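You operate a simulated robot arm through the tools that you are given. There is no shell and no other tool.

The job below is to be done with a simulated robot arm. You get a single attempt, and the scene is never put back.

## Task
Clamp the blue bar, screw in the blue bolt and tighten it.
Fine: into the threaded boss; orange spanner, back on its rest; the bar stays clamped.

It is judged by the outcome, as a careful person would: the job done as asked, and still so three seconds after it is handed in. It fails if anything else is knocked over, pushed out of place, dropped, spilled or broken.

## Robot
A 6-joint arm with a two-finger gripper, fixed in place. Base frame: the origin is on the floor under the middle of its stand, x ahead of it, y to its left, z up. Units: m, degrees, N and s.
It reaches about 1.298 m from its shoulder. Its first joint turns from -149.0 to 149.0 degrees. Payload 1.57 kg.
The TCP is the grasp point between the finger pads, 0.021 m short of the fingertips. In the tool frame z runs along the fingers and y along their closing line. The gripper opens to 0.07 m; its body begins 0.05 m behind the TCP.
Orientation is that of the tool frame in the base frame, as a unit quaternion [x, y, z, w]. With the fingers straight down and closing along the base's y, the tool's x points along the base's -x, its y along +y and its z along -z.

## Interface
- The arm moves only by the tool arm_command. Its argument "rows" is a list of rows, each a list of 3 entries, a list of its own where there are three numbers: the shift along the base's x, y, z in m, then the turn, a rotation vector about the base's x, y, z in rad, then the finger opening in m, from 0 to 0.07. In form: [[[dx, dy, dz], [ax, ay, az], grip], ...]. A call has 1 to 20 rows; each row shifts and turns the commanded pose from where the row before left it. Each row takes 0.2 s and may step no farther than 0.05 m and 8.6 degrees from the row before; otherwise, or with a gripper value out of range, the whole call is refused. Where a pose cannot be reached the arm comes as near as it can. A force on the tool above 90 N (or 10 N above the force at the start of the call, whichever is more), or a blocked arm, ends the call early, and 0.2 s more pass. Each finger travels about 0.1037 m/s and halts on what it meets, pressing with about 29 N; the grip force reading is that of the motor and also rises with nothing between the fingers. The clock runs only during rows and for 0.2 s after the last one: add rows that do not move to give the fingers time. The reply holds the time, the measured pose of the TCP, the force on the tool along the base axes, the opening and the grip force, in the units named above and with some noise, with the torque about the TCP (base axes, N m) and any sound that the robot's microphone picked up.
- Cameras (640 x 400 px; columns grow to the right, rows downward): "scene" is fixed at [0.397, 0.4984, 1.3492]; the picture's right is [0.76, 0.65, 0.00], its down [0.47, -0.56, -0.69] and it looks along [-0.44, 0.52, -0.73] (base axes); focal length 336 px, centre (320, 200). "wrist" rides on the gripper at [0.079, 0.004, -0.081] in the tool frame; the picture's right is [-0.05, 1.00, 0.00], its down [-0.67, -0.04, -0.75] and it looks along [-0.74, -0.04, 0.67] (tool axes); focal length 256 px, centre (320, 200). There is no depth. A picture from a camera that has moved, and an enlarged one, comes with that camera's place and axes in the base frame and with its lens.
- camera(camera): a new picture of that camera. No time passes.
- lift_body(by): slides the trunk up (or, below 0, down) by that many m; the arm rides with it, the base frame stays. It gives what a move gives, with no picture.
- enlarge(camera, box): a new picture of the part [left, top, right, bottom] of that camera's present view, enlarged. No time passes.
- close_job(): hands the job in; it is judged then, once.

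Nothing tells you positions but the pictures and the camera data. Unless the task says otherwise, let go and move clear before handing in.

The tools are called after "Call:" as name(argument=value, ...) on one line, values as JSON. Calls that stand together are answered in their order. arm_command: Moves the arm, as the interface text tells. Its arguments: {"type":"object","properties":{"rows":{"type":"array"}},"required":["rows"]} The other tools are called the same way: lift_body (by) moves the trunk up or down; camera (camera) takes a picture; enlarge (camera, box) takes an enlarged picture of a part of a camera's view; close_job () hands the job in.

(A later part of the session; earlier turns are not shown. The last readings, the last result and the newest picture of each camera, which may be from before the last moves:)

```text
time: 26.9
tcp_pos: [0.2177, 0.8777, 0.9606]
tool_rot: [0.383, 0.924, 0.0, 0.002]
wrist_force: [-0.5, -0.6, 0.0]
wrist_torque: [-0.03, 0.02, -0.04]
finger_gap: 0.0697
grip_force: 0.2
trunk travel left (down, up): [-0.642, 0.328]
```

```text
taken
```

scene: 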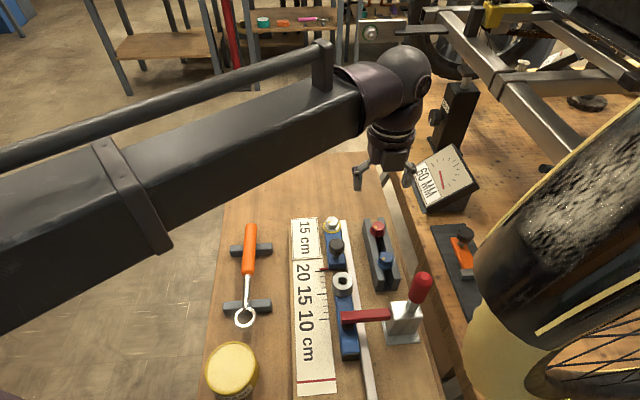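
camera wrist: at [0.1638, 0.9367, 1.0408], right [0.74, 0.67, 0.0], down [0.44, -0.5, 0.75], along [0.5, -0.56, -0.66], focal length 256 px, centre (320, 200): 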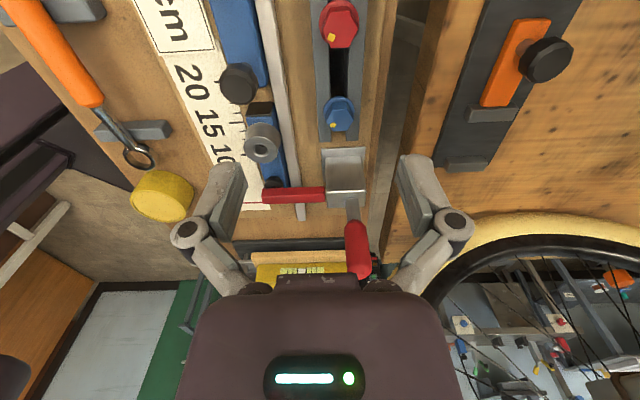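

The clamp stays closed with its handle upright. Zooming in on the bolt and boss for accurate positions and the hex orientation.

Call:
enlarge(camera="wrist", box=[290, 70, 386, 150])

Call:
enlarge(camera="wrist", box=[210, 60, 338, 160])

Call:
enlarge(camera="scene", box=[320, 230, 416, 310])

```text
5.00 times, centred on (338, 110) of wrist
camera zoom: at [0.1638, 0.9367, 1.0408], right [0.74, 0.67, 0.0], down [0.44, -0.5, 0.75], along [0.5, -0.56, -0.66], focal length 1280 px, centre (230, 650)
```

zoom: 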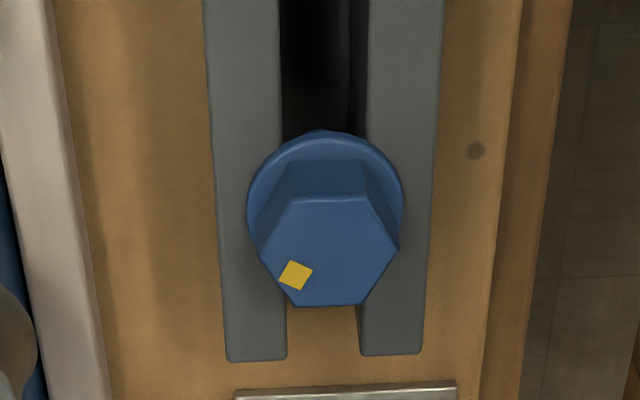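

```text
4.00 times, centred on (274, 110) of wrist
camera zoom: at [0.1638, 0.9367, 1.0408], right [0.74, 0.67, 0.0], down [0.44, -0.5, 0.75], along [0.5, -0.56, -0.66], focal length 1024 px, centre (504, 560)
```

zoom: 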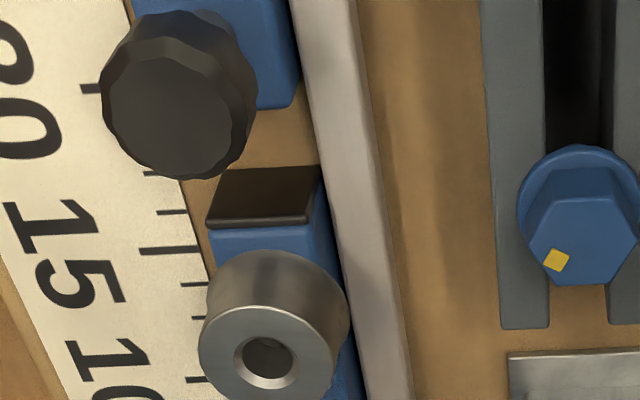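

```text
5.00 times, centred on (368, 270) of scene
camera zoom: at [0.397, 0.4984, 1.3492], right [0.76, 0.65, 0.0], down [0.47, -0.56, -0.69], along [-0.44, 0.52, -0.73], focal length 1681 px, centre (80, -150)
```

zoom: 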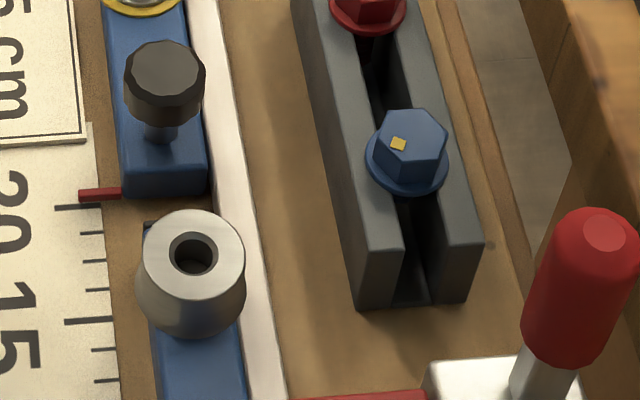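

The blue bolt head is a 24 mm hex centred near [0.2655, 0.8495], top z≈0.82, with flats facing ±u; the boss hole is near [0.230, 0.762, 0.81]. Before grasping, I'll test how far the hand can turn counter-clockwise, so as to have the most clockwise travel for screwing.

Call:
arm_command(rows=[[[0, 0, 0], [0, 0, 0.146], 0.07], [[0, 0, 0], [0, 0, 0.146], 0.07], [[0, 0, 0], [0, 0, 0.146], 0.07], [[0, 0, 0], [0, 0, 0.146], 0.07], [[0, 0, 0], [0, 0, 0.146], 0.07], [[0, 0, 0], [0, 0, 0.146], 0.07], [[0, 0, 0], [0, 0, 0.146], 0.07], [[0, 0, 0], [0, 0, 0.146], 0.07], [[0, 0, 0], [0, 0, 0.146], 0.07], [[0, 0, 0], [0, 0, 0.146], 0.07], [[0, 0, 0], [0, 0, 0.146], 0.07], [[0, 0, 0], [0, 0, 0.146], 0.07], [[0, 0, 0], [0, 0, 0.146], 0.07], [[0, 0, 0], [0, 0, 0.146], 0.07], [[0, 0, 0], [0, 0, 0.146], 0.07], [[0, 0, 0], [0, 0, 0.146], 0.07], [[0, 0, 0], [0, 0, 0.146], 0.07], [[0, 0, 0], [0, 0, 0.146], 0.07]])

```text
time: 30.7
tcp_pos: [0.2192, 0.876, 0.9609]
tool_rot: [0.797, -0.604, -0.002, 0.0]
wrist_force: [0.0, -0.1, 0.0]
wrist_torque: [0.02, 0.02, -0.02]
finger_gap: 0.07
grip_force: 0.1
trunk travel left (down, up): [-0.642, 0.328]
```

Call:
arm_command(rows=[[[0, 0, 0], [0, 0, 0.146], 0.07], [[0, 0, 0], [0, 0, 0.146], 0.07], [[0, 0, 0], [0, 0, 0.146], 0.07], [[0, 0, 0], [0, 0, 0.146], 0.07], [[0, 0, 0], [0, 0, 0.146], 0.07], [[0, 0, 0], [0, 0, 0.146], 0.07], [[0, 0, 0], [0, 0, 0.146], 0.07], [[0, 0, 0], [0, 0, 0.146], 0.07], [[0, 0, 0], [0, 0, 0.146], 0.07], [[0, 0, 0], [0, 0, 0.146], 0.07], [[0, 0, 0], [0, 0, 0.146], 0.07], [[0, 0, 0], [0, 0, 0.146], 0.07], [[0, 0, 0], [0, 0, 0.146], 0.07]])

Call:
camera(camera="wrist")

Call:
camera(camera="scene")

```text
time: 33.5
tcp_pos: [0.2177, 0.8762, 0.9611]
tool_rot: [0.955, 0.297, -0.002, 0.001]
wrist_force: [-0.3, -0.4, -0.2]
wrist_torque: [-0.01, 0.01, 0.03]
finger_gap: 0.0701
grip_force: 0.0
trunk travel left (down, up): [-0.642, 0.328]
```

```text
taken
camera wrist: at [0.2862, 0.9185, 1.0408], right [0.52, -0.85, 0.0], down [-0.57, -0.35, 0.75], along [-0.64, -0.39, -0.66], focal length 256 px, centre (320, 200)
```

wrist: 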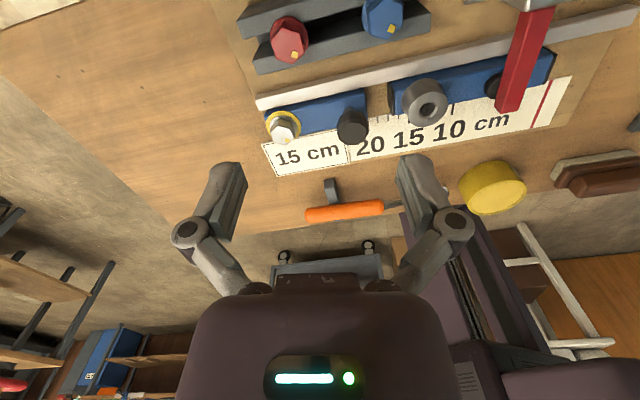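

```text
taken
```

scene: 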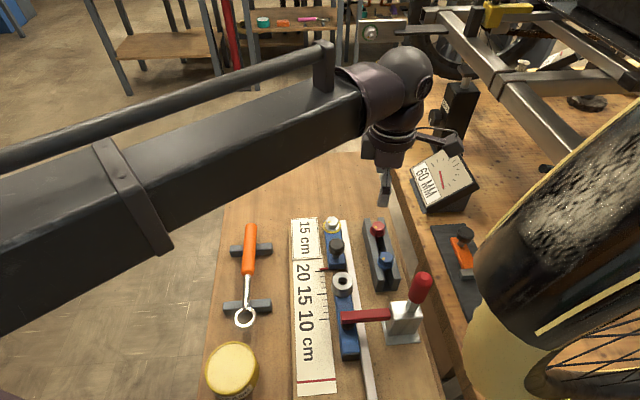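

The hand turns freely past 260° so far. Continuing the counter-clockwise test to learn the full range.

Call:
arm_command(rows=[[[0, 0, 0], [0, 0, 0.146], 0.07], [[0, 0, 0], [0, 0, 0.146], 0.07], [[0, 0, 0], [0, 0, 0.146], 0.07], [[0, 0, 0], [0, 0, 0.146], 0.07], [[0, 0, 0], [0, 0, 0.146], 0.07], [[0, 0, 0], [0, 0, 0.146], 0.07], [[0, 0, 0], [0, 0, 0.146], 0.07], [[0, 0, 0], [0, 0, 0.146], 0.07], [[0, 0, 0], [0, 0, 0.146], 0.07], [[0, 0, 0], [0, 0, 0.146], 0.07], [[0, 0, 0], [0, 0, 0.146], 0.07], [[0, 0, 0], [0, 0, 0.146], 0.07], [[0, 0, 0], [0, 0, 0.146], 0.07], [[0, 0, 0], [0, 0, 0.146], 0.07], [[0, 0, 0], [0, 0, 0.146], 0.07], [[0, 0, 0], [0, 0, 0.146], 0.07], [[0, 0, 0], [0, 0, 0.146], 0.07], [[0, 0, 0], [0, 0, 0.146], 0.07], [[0, 0, 0], [0, 0, 0.146], 0.07], [[0, 0, 0], [0, 0, 0.146], 0.07]])

```text
time: 37.7
tcp_pos: [0.2065, 0.8791, 0.9589]
tool_rot: [0.807, 0.59, 0.0, 0.003]
wrist_force: [0.2, 0.2, -0.2]
wrist_torque: [0.03, 0.01, 0.02]
finger_gap: 0.0699
grip_force: 0.1
out of reach, approached as far as the arm can: row 5, 6, 7, 8, 9, 10, 11, 12, 13, 14, 15, 16, 17, 18, 19, 20
trunk travel left (down, up): [-0.642, 0.328]
```

The counter-clockwise limit is about ψ≈250°. The wrist camera's bracket must keep clear of the upright clamp handle, so I'll grasp the bolt at ψ=165°, which matches a flat pair. Turning back now.

Call:
arm_command(rows=[[[0, 0, 0], [0, 0, -0.1455], 0.07], [[0, 0, 0], [0, 0, -0.1455], 0.07], [[0, 0, 0], [0, 0, -0.1455], 0.07], [[0, 0, 0], [0, 0, -0.1455], 0.07], [[0, 0, 0], [0, 0, -0.1455], 0.07], [[0, 0, 0], [0, 0, -0.1455], 0.07], [[0, 0, 0], [0, 0, -0.1455], 0.07], [[0, 0, 0], [0, 0, -0.1455], 0.07], [[0, 0, 0], [0, 0, -0.1455], 0.07], [[0, 0, 0], [0, 0, -0.1455], 0.07], [[0, 0, 0], [0, 0, -0.1455], 0.07], [[0, 0, 0], [0, 0, -0.1455], 0.07], [[0, 0, 0], [0, 0, -0.1455], 0.07], [[0, 0, 0], [0, 0, -0.1455], 0.07], [[0, 0, 0], [0, 0, -0.1455], 0.07], [[0, 0, 0], [0, 0, -0.1455], 0.07], [[0, 0, 0], [0, 0, -0.1455], 0.07], [[0, 0, 0], [0, 0, -0.1455], 0.07], [[0, 0, 0], [0, 0, -0.1455], 0.07], [[0, 0, 0], [0, 0, -0.1455], 0.07]])

Call:
arm_command(rows=[[[0, 0, 0], [0, 0, -0.1455], 0.07], [[0, 0, 0], [0, 0, -0.1455], 0.07], [[0, 0, 0], [0, 0, -0.1455], 0.07], [[0, 0, 0], [0, 0, -0.1455], 0.07], [[0, 0, 0], [0, 0, -0.1455], 0.07], [[0, 0, 0], [0, 0, -0.1455], 0.07]])

Call:
camera(camera="wrist")

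```text
time: 41.9
tcp_pos: [0.2072, 0.8786, 0.9607]
tool_rot: [-0.677, 0.736, 0.003, 0.0]
wrist_force: [-0.3, 1.3, -0.5]
wrist_torque: [-0.02, 0.06, -0.01]
finger_gap: 0.0701
grip_force: 0.1
trunk travel left (down, up): [-0.642, 0.328]
```

```text
time: 43.3
tcp_pos: [0.2071, 0.879, 0.9611]
tool_rot: [-0.304, 0.953, 0.003, 0.002]
wrist_force: [0.5, -0.3, 0.3]
wrist_torque: [0.01, 0.01, -0.01]
finger_gap: 0.0701
grip_force: 0.0
trunk travel left (down, up): [-0.642, 0.328]
```

```text
taken
camera wrist: at [0.1403, 0.8354, 1.0408], right [-0.54, 0.84, 0.01], down [0.56, 0.35, 0.75], along [0.63, 0.4, -0.67], focal length 256 px, centre (320, 200)
```

wrist: 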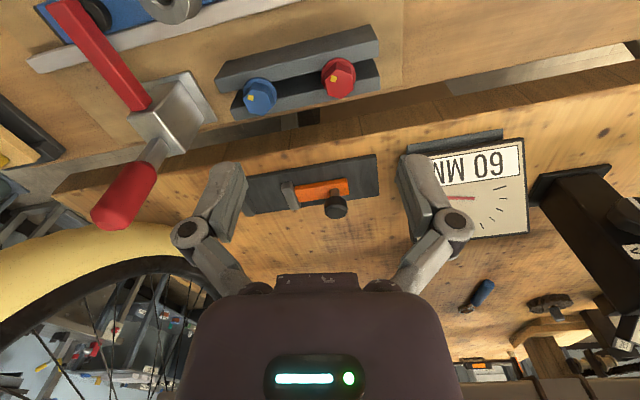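

The hand is now at ψ≈35°. For picking, ψ=105° keeps the camera bracket well away from the clamp handle, so I'll go there directly above the blue bolt.

Call:
arm_command(rows=[[[0.0065, -0.0033, 0], [0, 0, 0.135], 0.06], [[0.0065, -0.0033, 0], [0, 0, 0.135], 0.06], [[0.0065, -0.0033, 0], [0, 0, 0.135], 0.06], [[0.0065, -0.0033, 0], [0, 0, 0.135], 0.06], [[0.0065, -0.0033, 0], [0, 0, 0.135], 0.06], [[0.0065, -0.0033, 0], [0, 0, 0.135], 0.06], [[0.0065, -0.0033, 0], [0, 0, 0.135], 0.06], [[0.0065, -0.0033, 0], [0, 0, 0.135], 0.06], [[0.0065, -0.0031, 0], [0, 0, 0.135], 0.06], [[0, 0, 0], [0, 0, 0], 0.06]])

Call:
camera(camera="wrist")

Call:
camera(camera="scene")

```text
time: 45.5
tcp_pos: [0.2645, 0.8492, 0.9602]
tool_rot: [0.794, -0.607, -0.002, 0.001]
wrist_force: [-0.3, -0.6, 0.6]
wrist_torque: [-0.01, -0.02, -0.01]
finger_gap: 0.0603
grip_force: 0.1
trunk travel left (down, up): [-0.642, 0.328]
```

```text
taken
camera wrist: at [0.2824, 0.7708, 1.0409], right [-0.98, -0.21, 0.01], down [-0.14, 0.65, 0.75], along [-0.16, 0.73, -0.67], focal length 256 px, centre (320, 200)
```

wrist: 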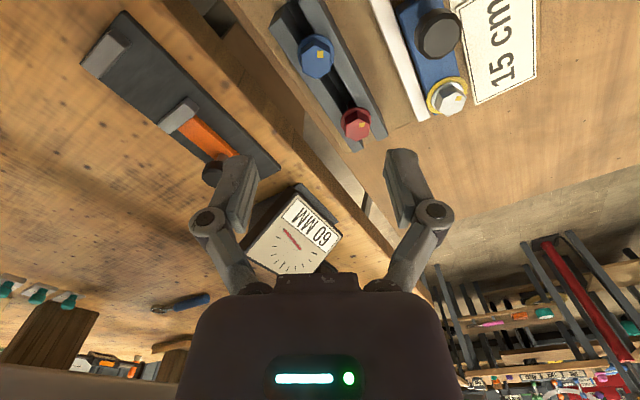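

```text
taken
```

scene: 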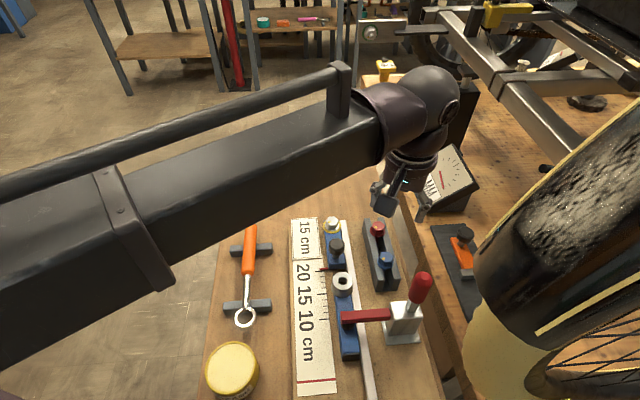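

The blue bolt is almost exactly under the grasp point. Enlarging to fine-tune position and flat orientation.

Call:
enlarge(camera="wrist", box=[280, 20, 360, 90])

Call:
enlarge(camera="scene", box=[350, 200, 446, 280])

```text
5.71 times, centred on (320, 55) of wrist
camera zoom: at [0.2824, 0.7708, 1.0409], right [-0.98, -0.21, 0.01], down [-0.14, 0.65, 0.75], along [-0.16, 0.73, -0.67], focal length 1463 px, centre (320, 1029)
```

zoom: 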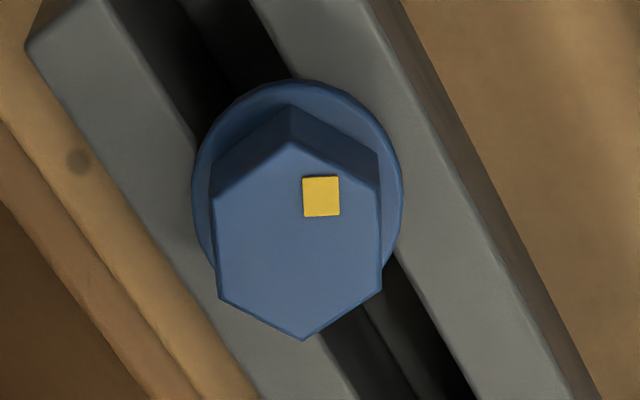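

```text
5.00 times, centred on (398, 240) of scene
camera zoom: at [0.397, 0.4984, 1.3492], right [0.76, 0.65, 0.0], down [0.47, -0.56, -0.69], along [-0.44, 0.52, -0.73], focal length 1681 px, centre (-70, 0)
```

zoom: 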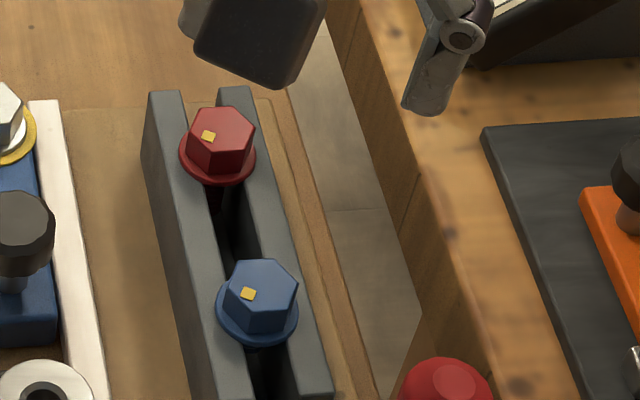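

The hex flats are perfectly aligned with the finger closing line; the bolt centre is about 3–4 mm off. I'll correct that and lower to just above the head.

Call:
arm_command(rows=[[[0.0029, 0.0022, 0], [0, 0, 0], 0.05], [[0, 0, 0], [0, 0, 0], 0.05]])

Call:
lift_body(by=-0.108)

Call:
camera(camera="wrist")

Call:
enlarge(camera="scene", box=[340, 220, 436, 300])

```text
time: 46.1
tcp_pos: [0.2672, 0.8502, 0.9602]
tool_rot: [0.794, -0.608, -0.003, 0.002]
wrist_force: [0.7, 0.3, -0.2]
wrist_torque: [-0.01, 0.02, -0.02]
finger_gap: 0.0498
grip_force: 0.0
trunk travel left (down, up): [-0.642, 0.328]
```

```text
time: 47.5
tcp_pos: [0.2681, 0.8504, 0.8524]
tool_rot: [0.794, -0.608, -0.003, 0.001]
wrist_force: [-0.6, -0.3, -0.4]
wrist_torque: [0.03, 0.0, -0.03]
finger_gap: 0.0498
grip_force: 0.0
trunk travel left (down, up): [-0.534, 0.436]
```

```text
taken
camera wrist: at [0.2853, 0.7728, 0.933], right [-0.98, -0.21, 0.01], down [-0.14, 0.65, 0.75], along [-0.16, 0.73, -0.67], focal length 256 px, centre (320, 200)
```

wrist: 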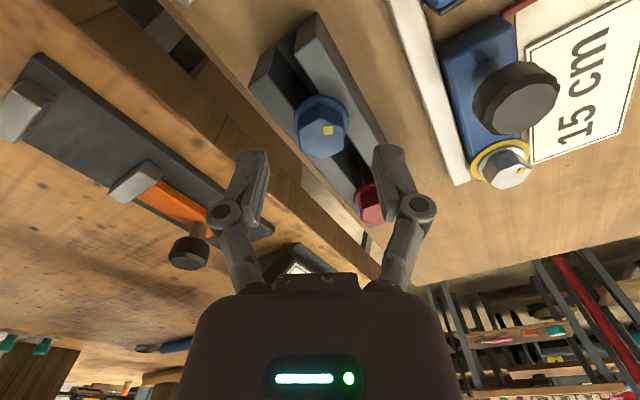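

```text
5.00 times, centred on (388, 260) of scene
camera zoom: at [0.397, 0.4984, 1.3492], right [0.76, 0.65, 0.0], down [0.47, -0.56, -0.69], along [-0.44, 0.52, -0.73], focal length 1681 px, centre (-20, -100)
```

zoom: 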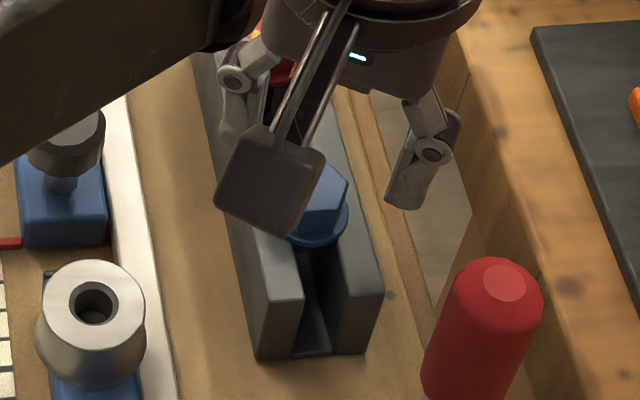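

Call:
enlarge(camera="wrist", box=[240, 90, 400, 190])

```text
4.00 times, centred on (320, 140) of wrist
camera zoom: at [0.2853, 0.7728, 0.933], right [-0.98, -0.21, 0.01], down [-0.14, 0.65, 0.75], along [-0.16, 0.73, -0.67], focal length 1024 px, centre (320, 440)
```

zoom: 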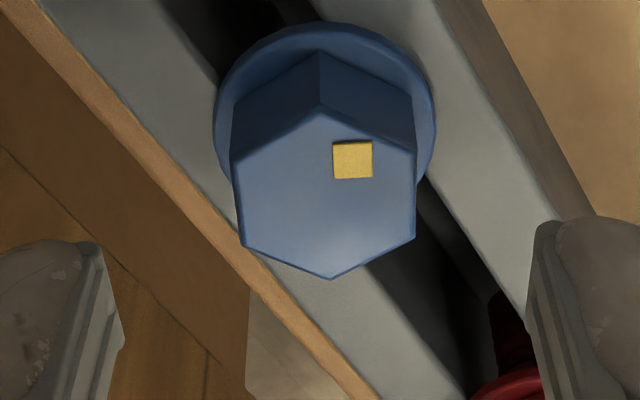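

The head is centred within 1 mm, and the hex is about 15 mm tall above its flange. Lowering 23 mm, then closing on the flats.

Call:
lift_body(by=-0.023)

Call:
arm_command(rows=[[[0, 0, 0], [0, 0, 0], 0.03], [[0, 0, 0], [0, 0, 0], 0.015], [[0, 0, 0], [0, 0, 0], 0.015], [[0, 0, 0], [0, 0, 0], 0.015]])

Call:
enlarge(camera="wrist", box=[240, 90, 400, 190])

Call:
enlarge(camera="scene", box=[340, 220, 436, 300])

```text
time: 48.2
tcp_pos: [0.2679, 0.8506, 0.8297]
tool_rot: [0.794, -0.608, -0.004, 0.0]
wrist_force: [1.0, 0.1, 0.5]
wrist_torque: [0.04, -0.03, -0.02]
finger_gap: 0.0499
grip_force: 0.0
trunk travel left (down, up): [-0.511, 0.459]
```

```text
time: 49.2
tcp_pos: [0.2678, 0.8503, 0.8287]
tool_rot: [0.793, -0.609, -0.003, 0.001]
wrist_force: [-0.1, 0.3, 1.7]
wrist_torque: [-0.04, -0.01, 0.04]
finger_gap: 0.0232
grip_force: 29.0
trunk travel left (down, up): [-0.511, 0.459]
```

```text
4.00 times, centred on (320, 140) of wrist
camera zoom: at [0.2852, 0.7728, 0.9099], right [-0.98, -0.21, 0.01], down [-0.14, 0.65, 0.75], along [-0.16, 0.73, -0.67], focal length 1024 px, centre (320, 440)
```

zoom: 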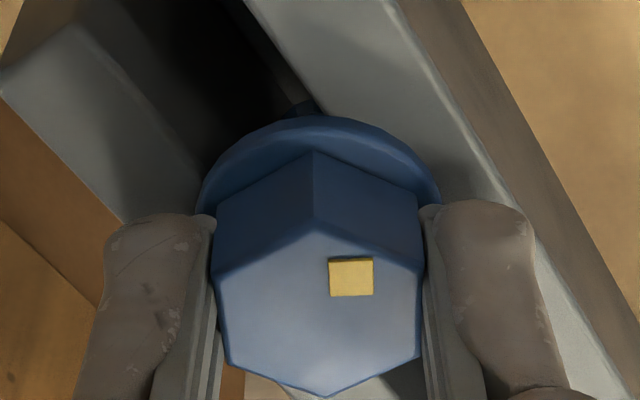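

```text
5.00 times, centred on (388, 260) of scene
camera zoom: at [0.397, 0.4984, 1.3492], right [0.76, 0.65, 0.0], down [0.47, -0.56, -0.69], along [-0.44, 0.52, -0.73], focal length 1681 px, centre (-20, -100)
```

zoom: 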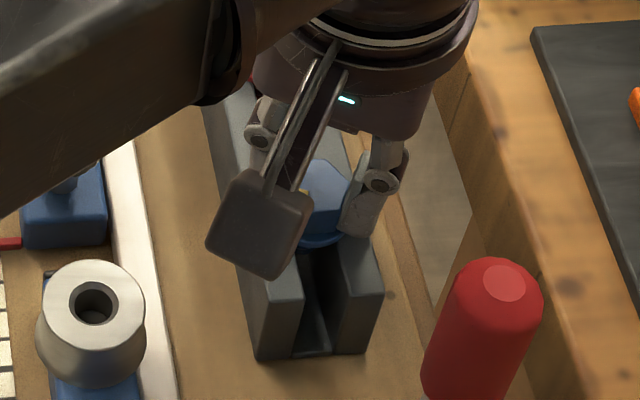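

The bolt head is gripped on its flats (gap 23.2 mm). Lifting it straight out of the rack.

Call:
lift_body(by=0.02)

Call:
lift_body(by=0.09)

Call:
camera(camera="wrist")

Call:
enlarge(camera="scene", box=[320, 180, 448, 300])

```text
time: 49.9
tcp_pos: [0.2685, 0.8512, 0.8494]
tool_rot: [0.794, -0.608, -0.002, 0.002]
wrist_force: [-0.1, 0.2, -0.6]
wrist_torque: [0.02, 0.03, 0.02]
finger_gap: 0.0234
grip_force: 29.2
trunk travel left (down, up): [-0.531, 0.439]
```

```text
time: 51.1
tcp_pos: [0.2679, 0.8509, 0.9387]
tool_rot: [0.794, -0.609, -0.002, 0.002]
wrist_force: [-0.3, 0.5, -1.3]
wrist_torque: [-0.01, 0.0, -0.01]
finger_gap: 0.0233
grip_force: 29.4
trunk travel left (down, up): [-0.621, 0.349]
```

```text
taken
camera wrist: at [0.2853, 0.7731, 1.0197], right [-0.98, -0.21, 0.01], down [-0.14, 0.65, 0.75], along [-0.16, 0.73, -0.67], focal length 256 px, centre (320, 200)
```

wrist: 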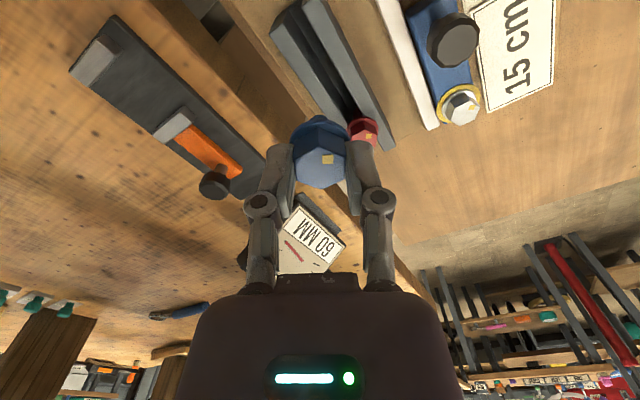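

```text
3.33 times, centred on (384, 240) of scene
camera zoom: at [0.397, 0.4984, 1.3492], right [0.76, 0.65, 0.0], down [0.47, -0.56, -0.69], along [-0.44, 0.52, -0.73], focal length 1121 px, centre (107, 67)
```

zoom: 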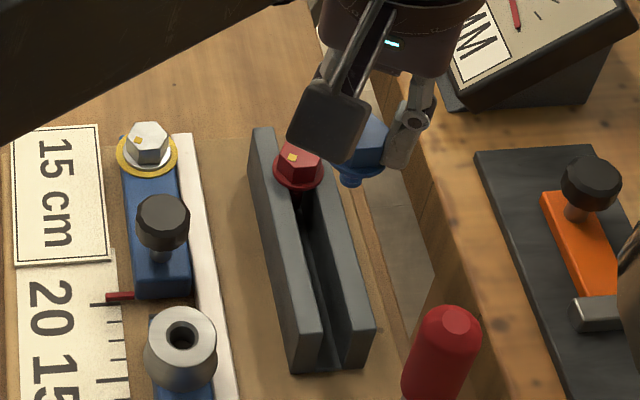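

The bolt is out of the rack and centred on the grasp axis. Now I'll carry it over the boss with ψ=45°, which leaves both cameras a view of the alignment.

Call:
arm_command(rows=[[[-0.00475, -0.0111, 0], [0, 0, -0.131], 0.015], [[-0.00475, -0.0111, 0], [0, 0, -0.131], 0.015], [[-0.00475, -0.0111, 0], [0, 0, -0.131], 0.015], [[-0.00475, -0.0111, 0], [0, 0, -0.131], 0.015], [[-0.00475, -0.0111, 0], [0, 0, -0.131], 0.015], [[-0.00475, -0.0111, 0], [0, 0, -0.131], 0.015], [[-0.00475, -0.0111, 0], [0, 0, -0.131], 0.015], [[-0.00475, -0.0111, 0], [0, 0, -0.131], 0.015], [[0, 0, 0], [0, 0, 0], 0.015]])

Call:
camera(camera="wrist")

Call:
enlarge(camera="scene", box=[280, 200, 408, 300])

```text
time: 53.1
tcp_pos: [0.2289, 0.7625, 0.9393]
tool_rot: [-0.382, 0.924, 0.004, 0.001]
wrist_force: [0.3, 0.1, -1.5]
wrist_torque: [0.01, 0.03, 0.0]
finger_gap: 0.0231
grip_force: 28.7
trunk travel left (down, up): [-0.621, 0.349]
```

```text
taken
camera wrist: at [0.1701, 0.7086, 1.0198], right [-0.67, 0.74, 0.01], down [0.5, 0.44, 0.75], along [0.55, 0.5, -0.67], focal length 256 px, centre (320, 200)
```

wrist: 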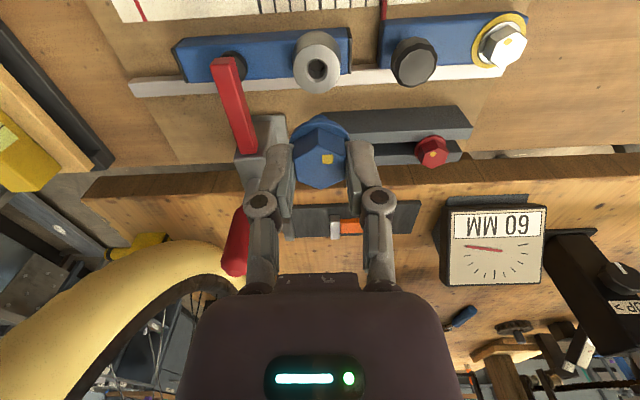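

```text
4.00 times, centred on (344, 250) of scene
camera zoom: at [0.397, 0.4984, 1.3492], right [0.76, 0.65, 0.0], down [0.47, -0.56, -0.69], along [-0.44, 0.52, -0.73], focal length 1345 px, centre (224, 0)
```

zoom: 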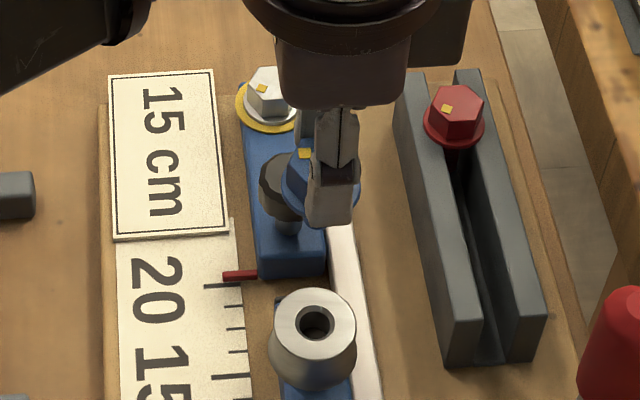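

Call:
enlarge(camera="wrist", box=[280, 20, 360, 70])

Call:
enlarge(camera="wrist", box=[280, 30, 376, 110])

Call:
enlarge(camera="scene", box=[320, 220, 384, 300])

```text
8.00 times, centred on (320, 45) of wrist
camera zoom: at [0.1701, 0.7086, 1.0198], right [-0.67, 0.74, 0.01], down [0.5, 0.44, 0.75], along [0.55, 0.5, -0.67], focal length 2048 px, centre (320, 1440)
```

zoom: 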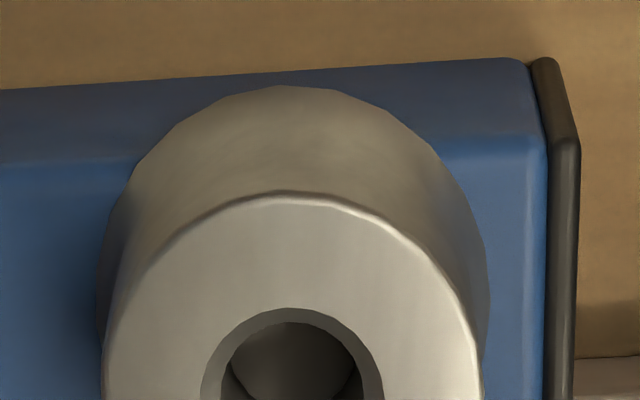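

```text
5.00 times, centred on (328, 70) of wrist
camera zoom: at [0.1701, 0.7086, 1.0198], right [-0.67, 0.74, 0.01], down [0.5, 0.44, 0.75], along [0.55, 0.5, -0.67], focal length 1280 px, centre (280, 850)
```

zoom: 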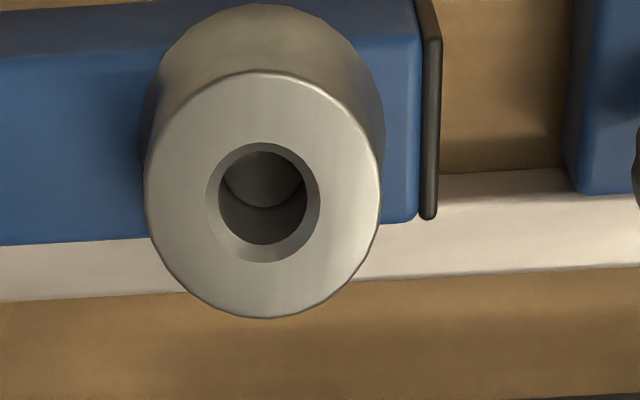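

```text
5.00 times, centred on (352, 260) of scene
camera zoom: at [0.397, 0.4984, 1.3492], right [0.76, 0.65, 0.0], down [0.47, -0.56, -0.69], along [-0.44, 0.52, -0.73], focal length 1681 px, centre (160, -100)
```

zoom: 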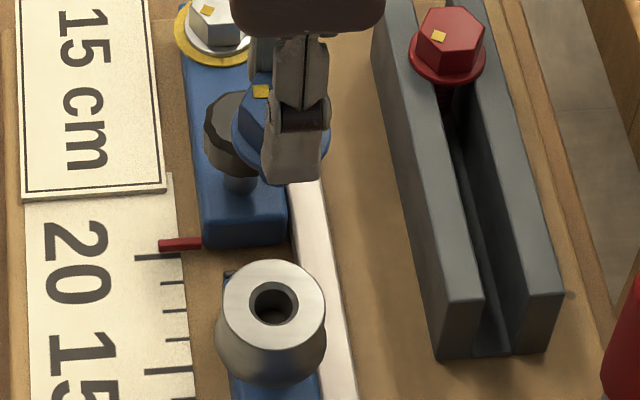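

Both views show the hole almost directly below. I'll lower 45 mm so the bolt tip is just above the boss, then compare alignment in both pictures.

Call:
lift_body(by=-0.045)

Call:
enlarge(camera="wrist", box=[260, 80, 388, 180])

Call:
enlarge(camera="scene", box=[310, 230, 374, 300])

```text
time: 54.0
tcp_pos: [0.2288, 0.7613, 0.8946]
tool_rot: [-0.383, 0.924, 0.003, 0.0]
wrist_force: [0.8, -0.2, -0.4]
wrist_torque: [-0.02, 0.01, 0.03]
finger_gap: 0.0233
grip_force: 29.1
trunk travel left (down, up): [-0.576, 0.394]
```

```text
4.00 times, centred on (324, 130) of wrist
camera zoom: at [0.1701, 0.7084, 0.9749], right [-0.67, 0.74, 0.01], down [0.5, 0.44, 0.75], along [0.55, 0.5, -0.67], focal length 1024 px, centre (304, 480)
```

zoom: 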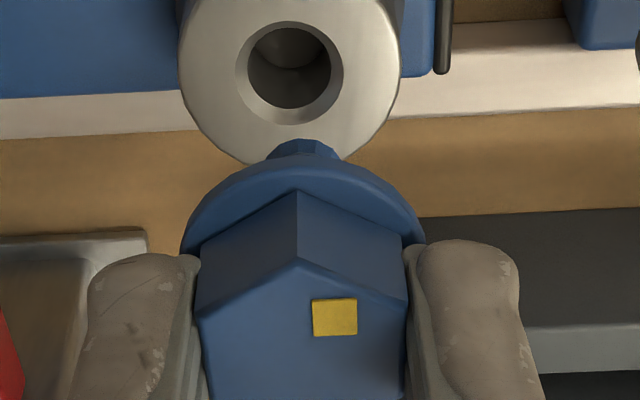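

```text
5.71 times, centred on (342, 265) of scene
camera zoom: at [0.397, 0.4984, 1.3492], right [0.76, 0.65, 0.0], down [0.47, -0.56, -0.69], along [-0.44, 0.52, -0.73], focal length 1922 px, centre (194, -171)
```

zoom: 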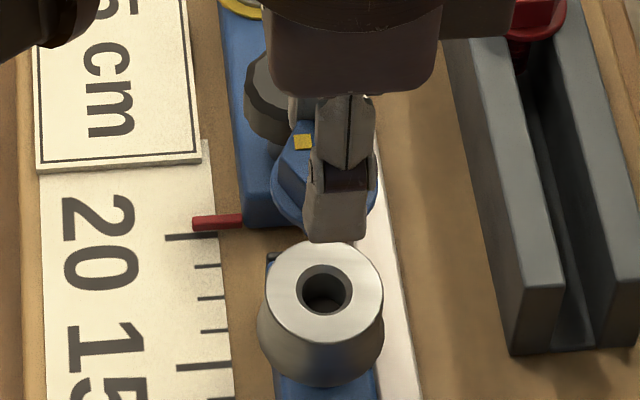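

The tip of the short thread is visible and the hole lies about 3.5 mm away in both views. I'll apply that correction (and remove a tiny tool tilt), then re-check.

Call:
arm_command(rows=[[[0.0033, 0.0009, 0], [-0.0068, -0.0017, 0], 0.015], [[0, 0, 0], [0, 0, 0], 0.015]])

Call:
lift_body(by=-0.02)

Call:
enlarge(camera="wrist", box=[260, 80, 388, 180])

Call:
enlarge(camera="scene", box=[310, 230, 374, 300])

```text
time: 54.6
tcp_pos: [0.2309, 0.7621, 0.8936]
tool_rot: [-0.383, 0.924, -0.002, 0.0]
wrist_force: [0.4, -0.1, -1.7]
wrist_torque: [-0.01, -0.04, 0.01]
finger_gap: 0.0233
grip_force: 29.2
trunk travel left (down, up): [-0.576, 0.394]
```

```text
time: 55.3
tcp_pos: [0.2331, 0.7633, 0.8751]
tool_rot: [-0.382, 0.924, 0.0, 0.0]
wrist_force: [-0.4, 0.0, -0.7]
wrist_torque: [-0.03, 0.01, 0.02]
finger_gap: 0.0233
grip_force: 29.1
trunk travel left (down, up): [-0.556, 0.414]
```

```text
4.00 times, centred on (324, 130) of wrist
camera zoom: at [0.1732, 0.7094, 0.9551], right [-0.67, 0.74, 0.0], down [0.5, 0.45, 0.74], along [0.55, 0.5, -0.67], focal length 1024 px, centre (304, 480)
```

zoom: 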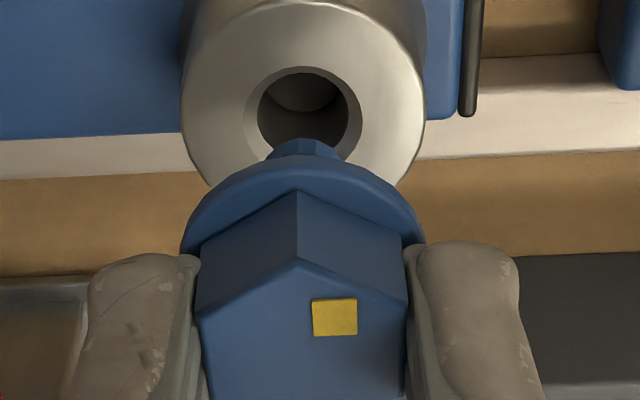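

```text
5.71 times, centred on (342, 265) of scene
camera zoom: at [0.397, 0.4984, 1.3492], right [0.76, 0.65, 0.0], down [0.47, -0.56, -0.69], along [-0.44, 0.52, -0.73], focal length 1922 px, centre (194, -171)
```

zoom: 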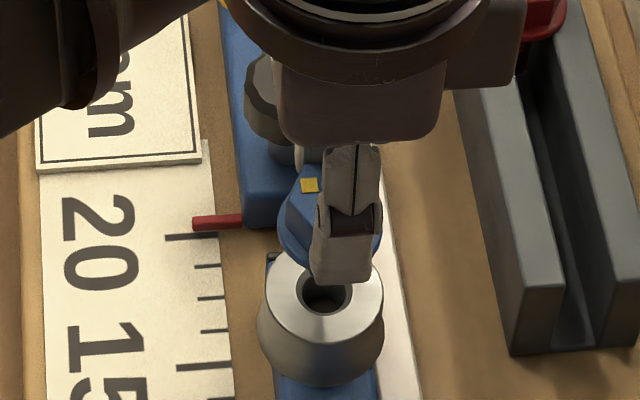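

Aligned to within about 1 mm in both views. I'll turn the hand counter-clockwise to ψ=150° at this height to gain clockwise travel, then re-check the alignment from that side.

Call:
arm_command(rows=[[[0, 0, 0], [0, 0, 0.141], 0.015], [[0, 0, 0], [0, 0, 0.141], 0.015], [[0, 0, 0], [0, 0, 0.141], 0.015], [[0, 0, 0], [0, 0, 0.141], 0.015], [[0, 0, 0], [0, 0, 0.141], 0.015], [[0, 0, 0], [0, 0, 0.141], 0.015], [[0, 0, 0], [0, 0, 0.141], 0.015], [[0, 0, 0], [0, 0, 0.141], 0.015], [[0, 0, 0], [0, 0, 0.141], 0.015], [[0, 0, 0], [0, 0, 0.141], 0.015], [[0, 0, 0], [0, 0, 0.141], 0.015], [[0, 0, 0], [0, 0, 0.141], 0.015], [[0, 0, 0], [0, 0, 0.141], 0.015], [[0, 0, 0], [0, 0, 0], 0.015]])

Call:
enlarge(camera="wrist", box=[260, 80, 388, 180])

Call:
camera(camera="scene")

```text
time: 58.3
tcp_pos: [0.2314, 0.7638, 0.875]
tool_rot: [0.966, -0.258, 0.001, 0.001]
wrist_force: [-0.6, 0.3, -0.3]
wrist_torque: [0.02, 0.02, -0.04]
finger_gap: 0.0236
grip_force: 28.9
trunk travel left (down, up): [-0.556, 0.414]
```

```text
4.00 times, centred on (324, 130) of wrist
camera zoom: at [0.2992, 0.7199, 0.9551], right [-0.54, -0.84, 0.0], down [-0.56, 0.36, 0.74], along [-0.62, 0.4, -0.67], focal length 1024 px, centre (304, 480)
```

zoom: 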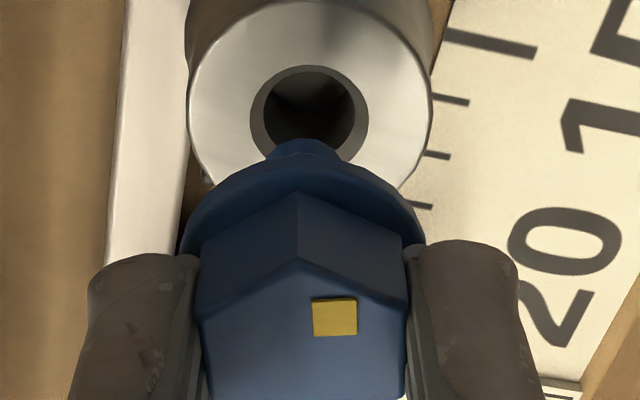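

```text
taken
```

scene: 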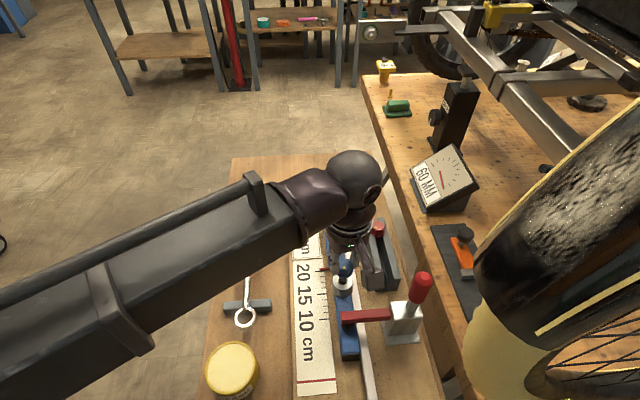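

Only about 1 mm off from this side too. A tiny correction, then lowering in small steps to contact.

Call:
arm_command(rows=[[[-0.0006, -0.0005, 0], [0, 0, 0], 0.015], [[0, 0, 0], [0, 0, 0], 0.015]])

Call:
lift_body(by=-0.015)

Call:
lift_body(by=-0.003)

Call:
enlarge(camera="wrist", box=[260, 80, 388, 180])

Call:
enlarge(camera="scene", box=[310, 230, 374, 300])

```text
time: 58.9
tcp_pos: [0.2306, 0.7633, 0.8742]
tool_rot: [0.966, -0.258, 0.001, 0.0]
wrist_force: [1.2, 0.1, -0.5]
wrist_torque: [0.0, 0.01, 0.0]
finger_gap: 0.0233
grip_force: 28.9
trunk travel left (down, up): [-0.556, 0.414]
```

```text
time: 59.5
tcp_pos: [0.2318, 0.763, 0.8599]
tool_rot: [0.966, -0.259, 0.001, 0.0]
wrist_force: [0.4, -0.4, -1.1]
wrist_torque: [0.04, -0.03, 0.01]
finger_gap: 0.0234
grip_force: 30.1
trunk travel left (down, up): [-0.541, 0.429]
```

```text
time: 60.0
tcp_pos: [0.2322, 0.7621, 0.8564]
tool_rot: [0.966, -0.258, 0.0, 0.0]
wrist_force: [1.4, -0.4, -1.1]
wrist_torque: [0.01, 0.0, -0.01]
finger_gap: 0.0235
grip_force: 28.8
trunk travel left (down, up): [-0.538, 0.432]
```

```text
4.00 times, centred on (324, 130) of wrist
camera zoom: at [0.2985, 0.7192, 0.9371], right [-0.54, -0.84, 0.0], down [-0.56, 0.36, 0.74], along [-0.62, 0.41, -0.67], focal length 1024 px, centre (304, 480)
```

zoom: 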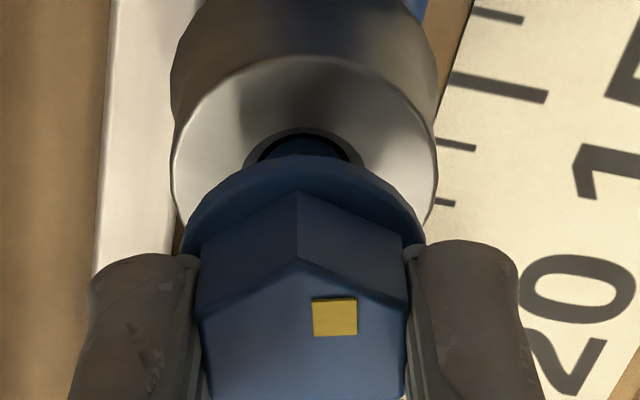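

```text
5.71 times, centred on (342, 265) of scene
camera zoom: at [0.397, 0.4984, 1.3492], right [0.76, 0.65, 0.0], down [0.47, -0.56, -0.69], along [-0.44, 0.52, -0.73], focal length 1922 px, centre (194, -171)
```

zoom: 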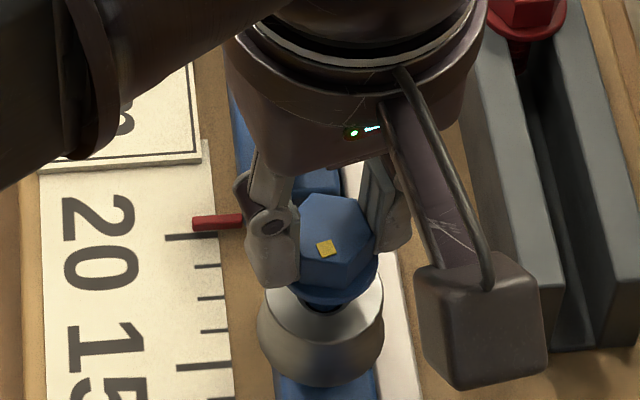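

The thread tip is right at the mouth of the hole, well centred, with no contact force yet. Lowering another few millimetres.

Call:
lift_body(by=-0.003)

Call:
lift_body(by=-0.002)

```text
time: 60.5
tcp_pos: [0.2326, 0.7622, 0.8526]
tool_rot: [0.966, -0.258, 0.001, 0.0]
wrist_force: [-0.7, 0.2, -1.1]
wrist_torque: [-0.04, -0.01, 0.03]
finger_gap: 0.0232
grip_force: 29.0
trunk travel left (down, up): [-0.535, 0.435]
```

```text
time: 61.0
tcp_pos: [0.2318, 0.7616, 0.8507]
tool_rot: [0.966, -0.258, 0.0, 0.001]
wrist_force: [-0.1, -0.1, -0.7]
wrist_torque: [0.02, -0.02, 0.02]
finger_gap: 0.0234
grip_force: 29.3
trunk travel left (down, up): [-0.533, 0.437]
```

Call:
lift_body(by=-0.002)

Call:
enlarge(camera="wrist", box=[260, 80, 388, 180])

Call:
enlarge(camera="scene", box=[310, 230, 374, 300])

```text
time: 61.6
tcp_pos: [0.2315, 0.7619, 0.8494]
tool_rot: [0.966, -0.258, 0.001, 0.0]
wrist_force: [0.0, -0.3, -0.7]
wrist_torque: [0.0, 0.01, 0.02]
finger_gap: 0.0234
grip_force: 29.3
trunk travel left (down, up): [-0.531, 0.439]
```

```text
4.00 times, centred on (324, 130) of wrist
camera zoom: at [0.2985, 0.7193, 0.9301], right [-0.54, -0.84, 0.0], down [-0.56, 0.36, 0.74], along [-0.62, 0.41, -0.67], focal length 1024 px, centre (304, 480)
```

zoom: 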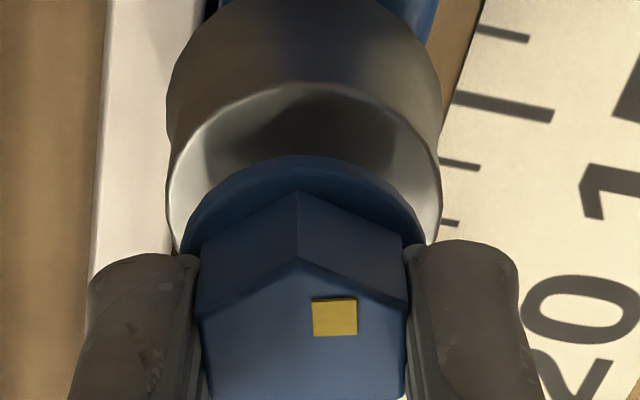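

```text
5.71 times, centred on (342, 265) of scene
camera zoom: at [0.397, 0.4984, 1.3492], right [0.76, 0.65, 0.0], down [0.47, -0.56, -0.69], along [-0.44, 0.52, -0.73], focal length 1922 px, centre (194, -171)
```

zoom: 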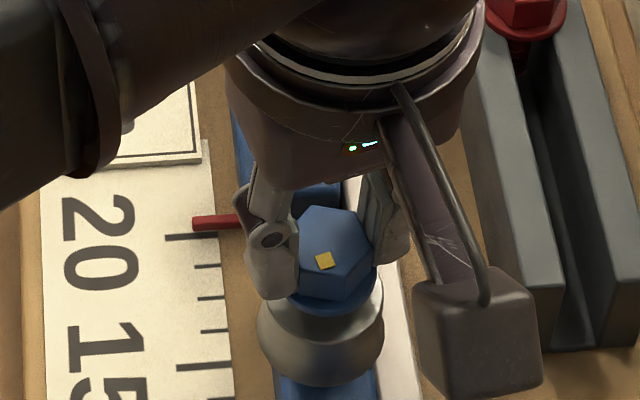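

Call:
lift_body(by=-0.002)

Call:
lift_body(by=-0.002)

```text
time: 62.1
tcp_pos: [0.2291, 0.7617, 0.848]
tool_rot: [0.966, -0.258, 0.001, 0.0]
wrist_force: [0.9, -0.2, -1.3]
wrist_torque: [0.01, -0.02, 0.02]
finger_gap: 0.0233
grip_force: 29.0
trunk travel left (down, up): [-0.529, 0.441]
```

```text
time: 62.6
tcp_pos: [0.2317, 0.762, 0.8454]
tool_rot: [0.966, -0.259, 0.002, -0.001]
wrist_force: [1.8, 0.4, 4.3]
wrist_torque: [0.01, -0.04, -0.02]
finger_gap: 0.0237
grip_force: 28.8
trunk travel left (down, up): [-0.527, 0.443]
```

Contact at about 4 N with the thread. I'll turn clockwise half a turn and watch the forces.

Call:
arm_command(rows=[[[0, 0, 0], [0, 0, -0.146], 0.015], [[0, 0, 0], [0, 0, -0.146], 0.015], [[0, 0, 0], [0, 0, -0.146], 0.015], [[0, 0, 0], [0, 0, -0.146], 0.015], [[0, 0, 0], [0, 0, -0.146], 0.015], [[0, 0, 0], [0, 0, -0.146], 0.015]])

Call:
enlarge(camera="wrist", box=[260, 80, 388, 180])

```text
time: 64.0
tcp_pos: [0.2319, 0.7623, 0.8448]
tool_rot: [0.765, -0.644, 0.0, 0.0]
wrist_force: [3.1, 4.4, -0.6]
wrist_torque: [0.19, -0.07, -0.02]
finger_gap: 0.0232
grip_force: 28.8
trunk travel left (down, up): [-0.527, 0.443]
```

```text
4.00 times, centred on (324, 130) of wrist
camera zoom: at [0.2413, 0.6835, 0.9258], right [-0.99, -0.12, 0.0], down [-0.08, 0.66, 0.74], along [-0.09, 0.74, -0.67], focal length 1024 px, centre (304, 480)
```

zoom: 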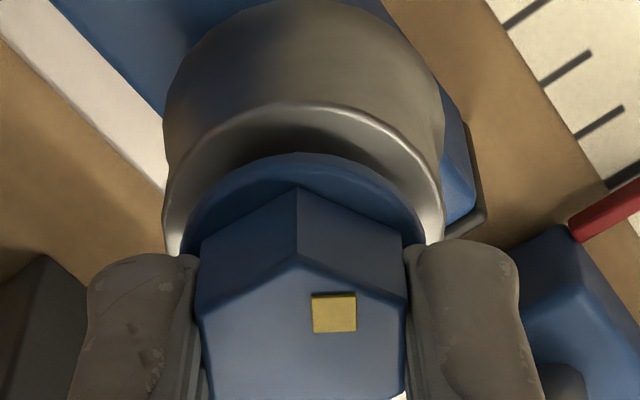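

Fz dropped from +4 to −1 N while turning, which suggests the thread is catching. Continuing to turn clockwise.

Call:
arm_command(rows=[[[0, 0, 0], [0, 0, -0.146], 0.015], [[0, 0, 0], [0, 0, -0.146], 0.015], [[0, 0, 0], [0, 0, -0.146], 0.015], [[0, 0, 0], [0, 0, -0.146], 0.015], [[0, 0, 0], [0, 0, -0.146], 0.015], [[0, 0, 0], [0, 0, -0.146], 0.015]])

Call:
enlarge(camera="wrist", box=[260, 80, 388, 180])

```text
time: 65.4
tcp_pos: [0.2321, 0.7626, 0.8449]
tool_rot: [-0.419, 0.908, -0.002, -0.002]
wrist_force: [7.0, -3.9, -12.6]
wrist_torque: [0.2, -0.34, 0.04]
finger_gap: 0.0231
grip_force: 28.6
trunk travel left (down, up): [-0.527, 0.443]
```

```text
4.00 times, centred on (324, 130) of wrist
camera zoom: at [0.1777, 0.7053, 0.9255], right [-0.72, 0.69, 0.0], down [0.46, 0.49, 0.74], along [0.51, 0.54, -0.67], focal length 1024 px, centre (304, 480)
```

zoom: 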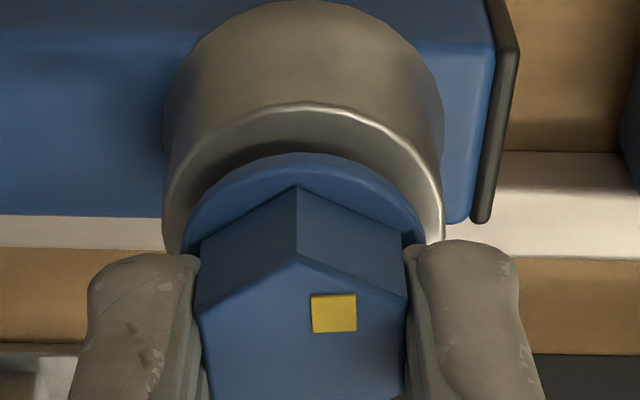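

The bolt is pulling itself down (−12.6 N), so the thread is engaged. I'll follow it down by 1 mm and keep turning.

Call:
lift_body(by=-0.001)

Call:
arm_command(rows=[[[0, 0, 0], [0, 0, -0.146], 0.015], [[0, 0, 0], [0, 0, -0.146], 0.015], [[0, 0, 0], [0, 0, -0.146], 0.015], [[0, 0, 0], [0, 0, -0.146], 0.015], [[0, 0, 0], [0, 0, -0.146], 0.015], [[0, 0, 0], [0, 0, -0.146], 0.015]])

```text
time: 65.9
tcp_pos: [0.2323, 0.7625, 0.8442]
tool_rot: [-0.419, 0.908, -0.002, -0.001]
wrist_force: [7.0, -6.2, -3.8]
wrist_torque: [-0.1, -0.24, 0.0]
finger_gap: 0.0231
grip_force: 28.7
trunk travel left (down, up): [-0.526, 0.444]
```

```text
time: 67.3
tcp_pos: [0.2331, 0.7624, 0.8428]
tool_rot: [0.006, 1.0, -0.001, -0.002]
wrist_force: [10.1, -12.7, -13.5]
wrist_torque: [-0.21, -0.32, 0.04]
finger_gap: 0.0232
grip_force: 28.4
trunk travel left (down, up): [-0.526, 0.444]
```

The thread keeps drawing the bolt down about 1 mm per 50°. I'll relieve the sideways load by shifting slightly, follow down 1 mm and keep turning.

Call:
lift_body(by=-0.001)

Call:
arm_command(rows=[[[0.0012, -0.0015, 0], [0, 0, 0], 0.015], [[0, 0, 0], [0, 0, -0.1], 0.015], [[0, 0, 0], [0, 0, -0.146], 0.015], [[0, 0, 0], [0, 0, -0.146], 0.015], [[0, 0, 0], [0, 0, -0.146], 0.015]])

Call:
enlarge(camera="wrist", box=[260, 80, 388, 180])

Call:
enlarge(camera="scene", box=[310, 230, 374, 300])

```text
time: 67.8
tcp_pos: [0.2319, 0.7619, 0.8426]
tool_rot: [0.005, 1.0, -0.001, -0.001]
wrist_force: [11.4, -11.4, -3.8]
wrist_torque: [-0.21, -0.39, -0.04]
finger_gap: 0.0233
grip_force: 29.2
trunk travel left (down, up): [-0.525, 0.445]
```

```text
time: 69.0
tcp_pos: [0.2323, 0.7627, 0.8419]
tool_rot: [0.272, 0.962, 0.001, -0.001]
wrist_force: [3.1, 3.1, -0.8]
wrist_torque: [0.21, -0.12, 0.06]
finger_gap: 0.0233
grip_force: 29.1
trunk travel left (down, up): [-0.525, 0.445]
```

```text
4.00 times, centred on (324, 130) of wrist
camera zoom: at [0.1672, 0.8073, 0.9238], right [0.57, 0.82, 0.0], down [0.55, -0.38, 0.74], along [0.61, -0.42, -0.67], focal length 1024 px, centre (304, 480)
```

zoom: 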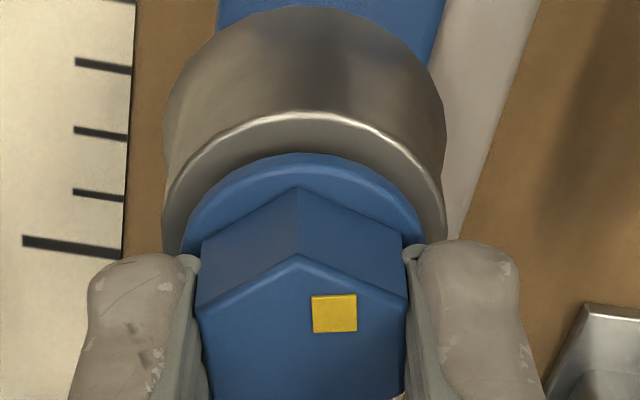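

```text
5.71 times, centred on (342, 265) of scene
camera zoom: at [0.397, 0.4984, 1.3492], right [0.76, 0.65, 0.0], down [0.47, -0.56, -0.69], along [-0.44, 0.52, -0.73], focal length 1922 px, centre (194, -171)
```

zoom: 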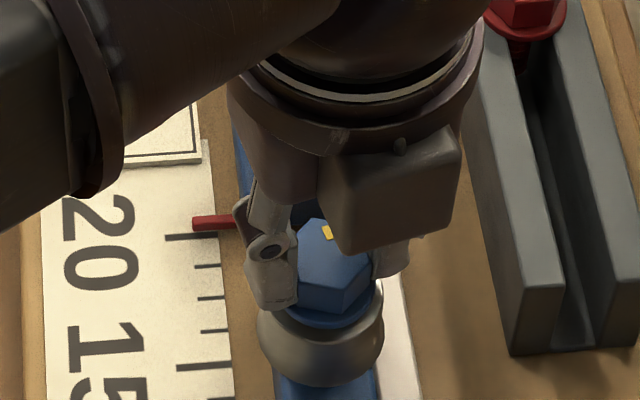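

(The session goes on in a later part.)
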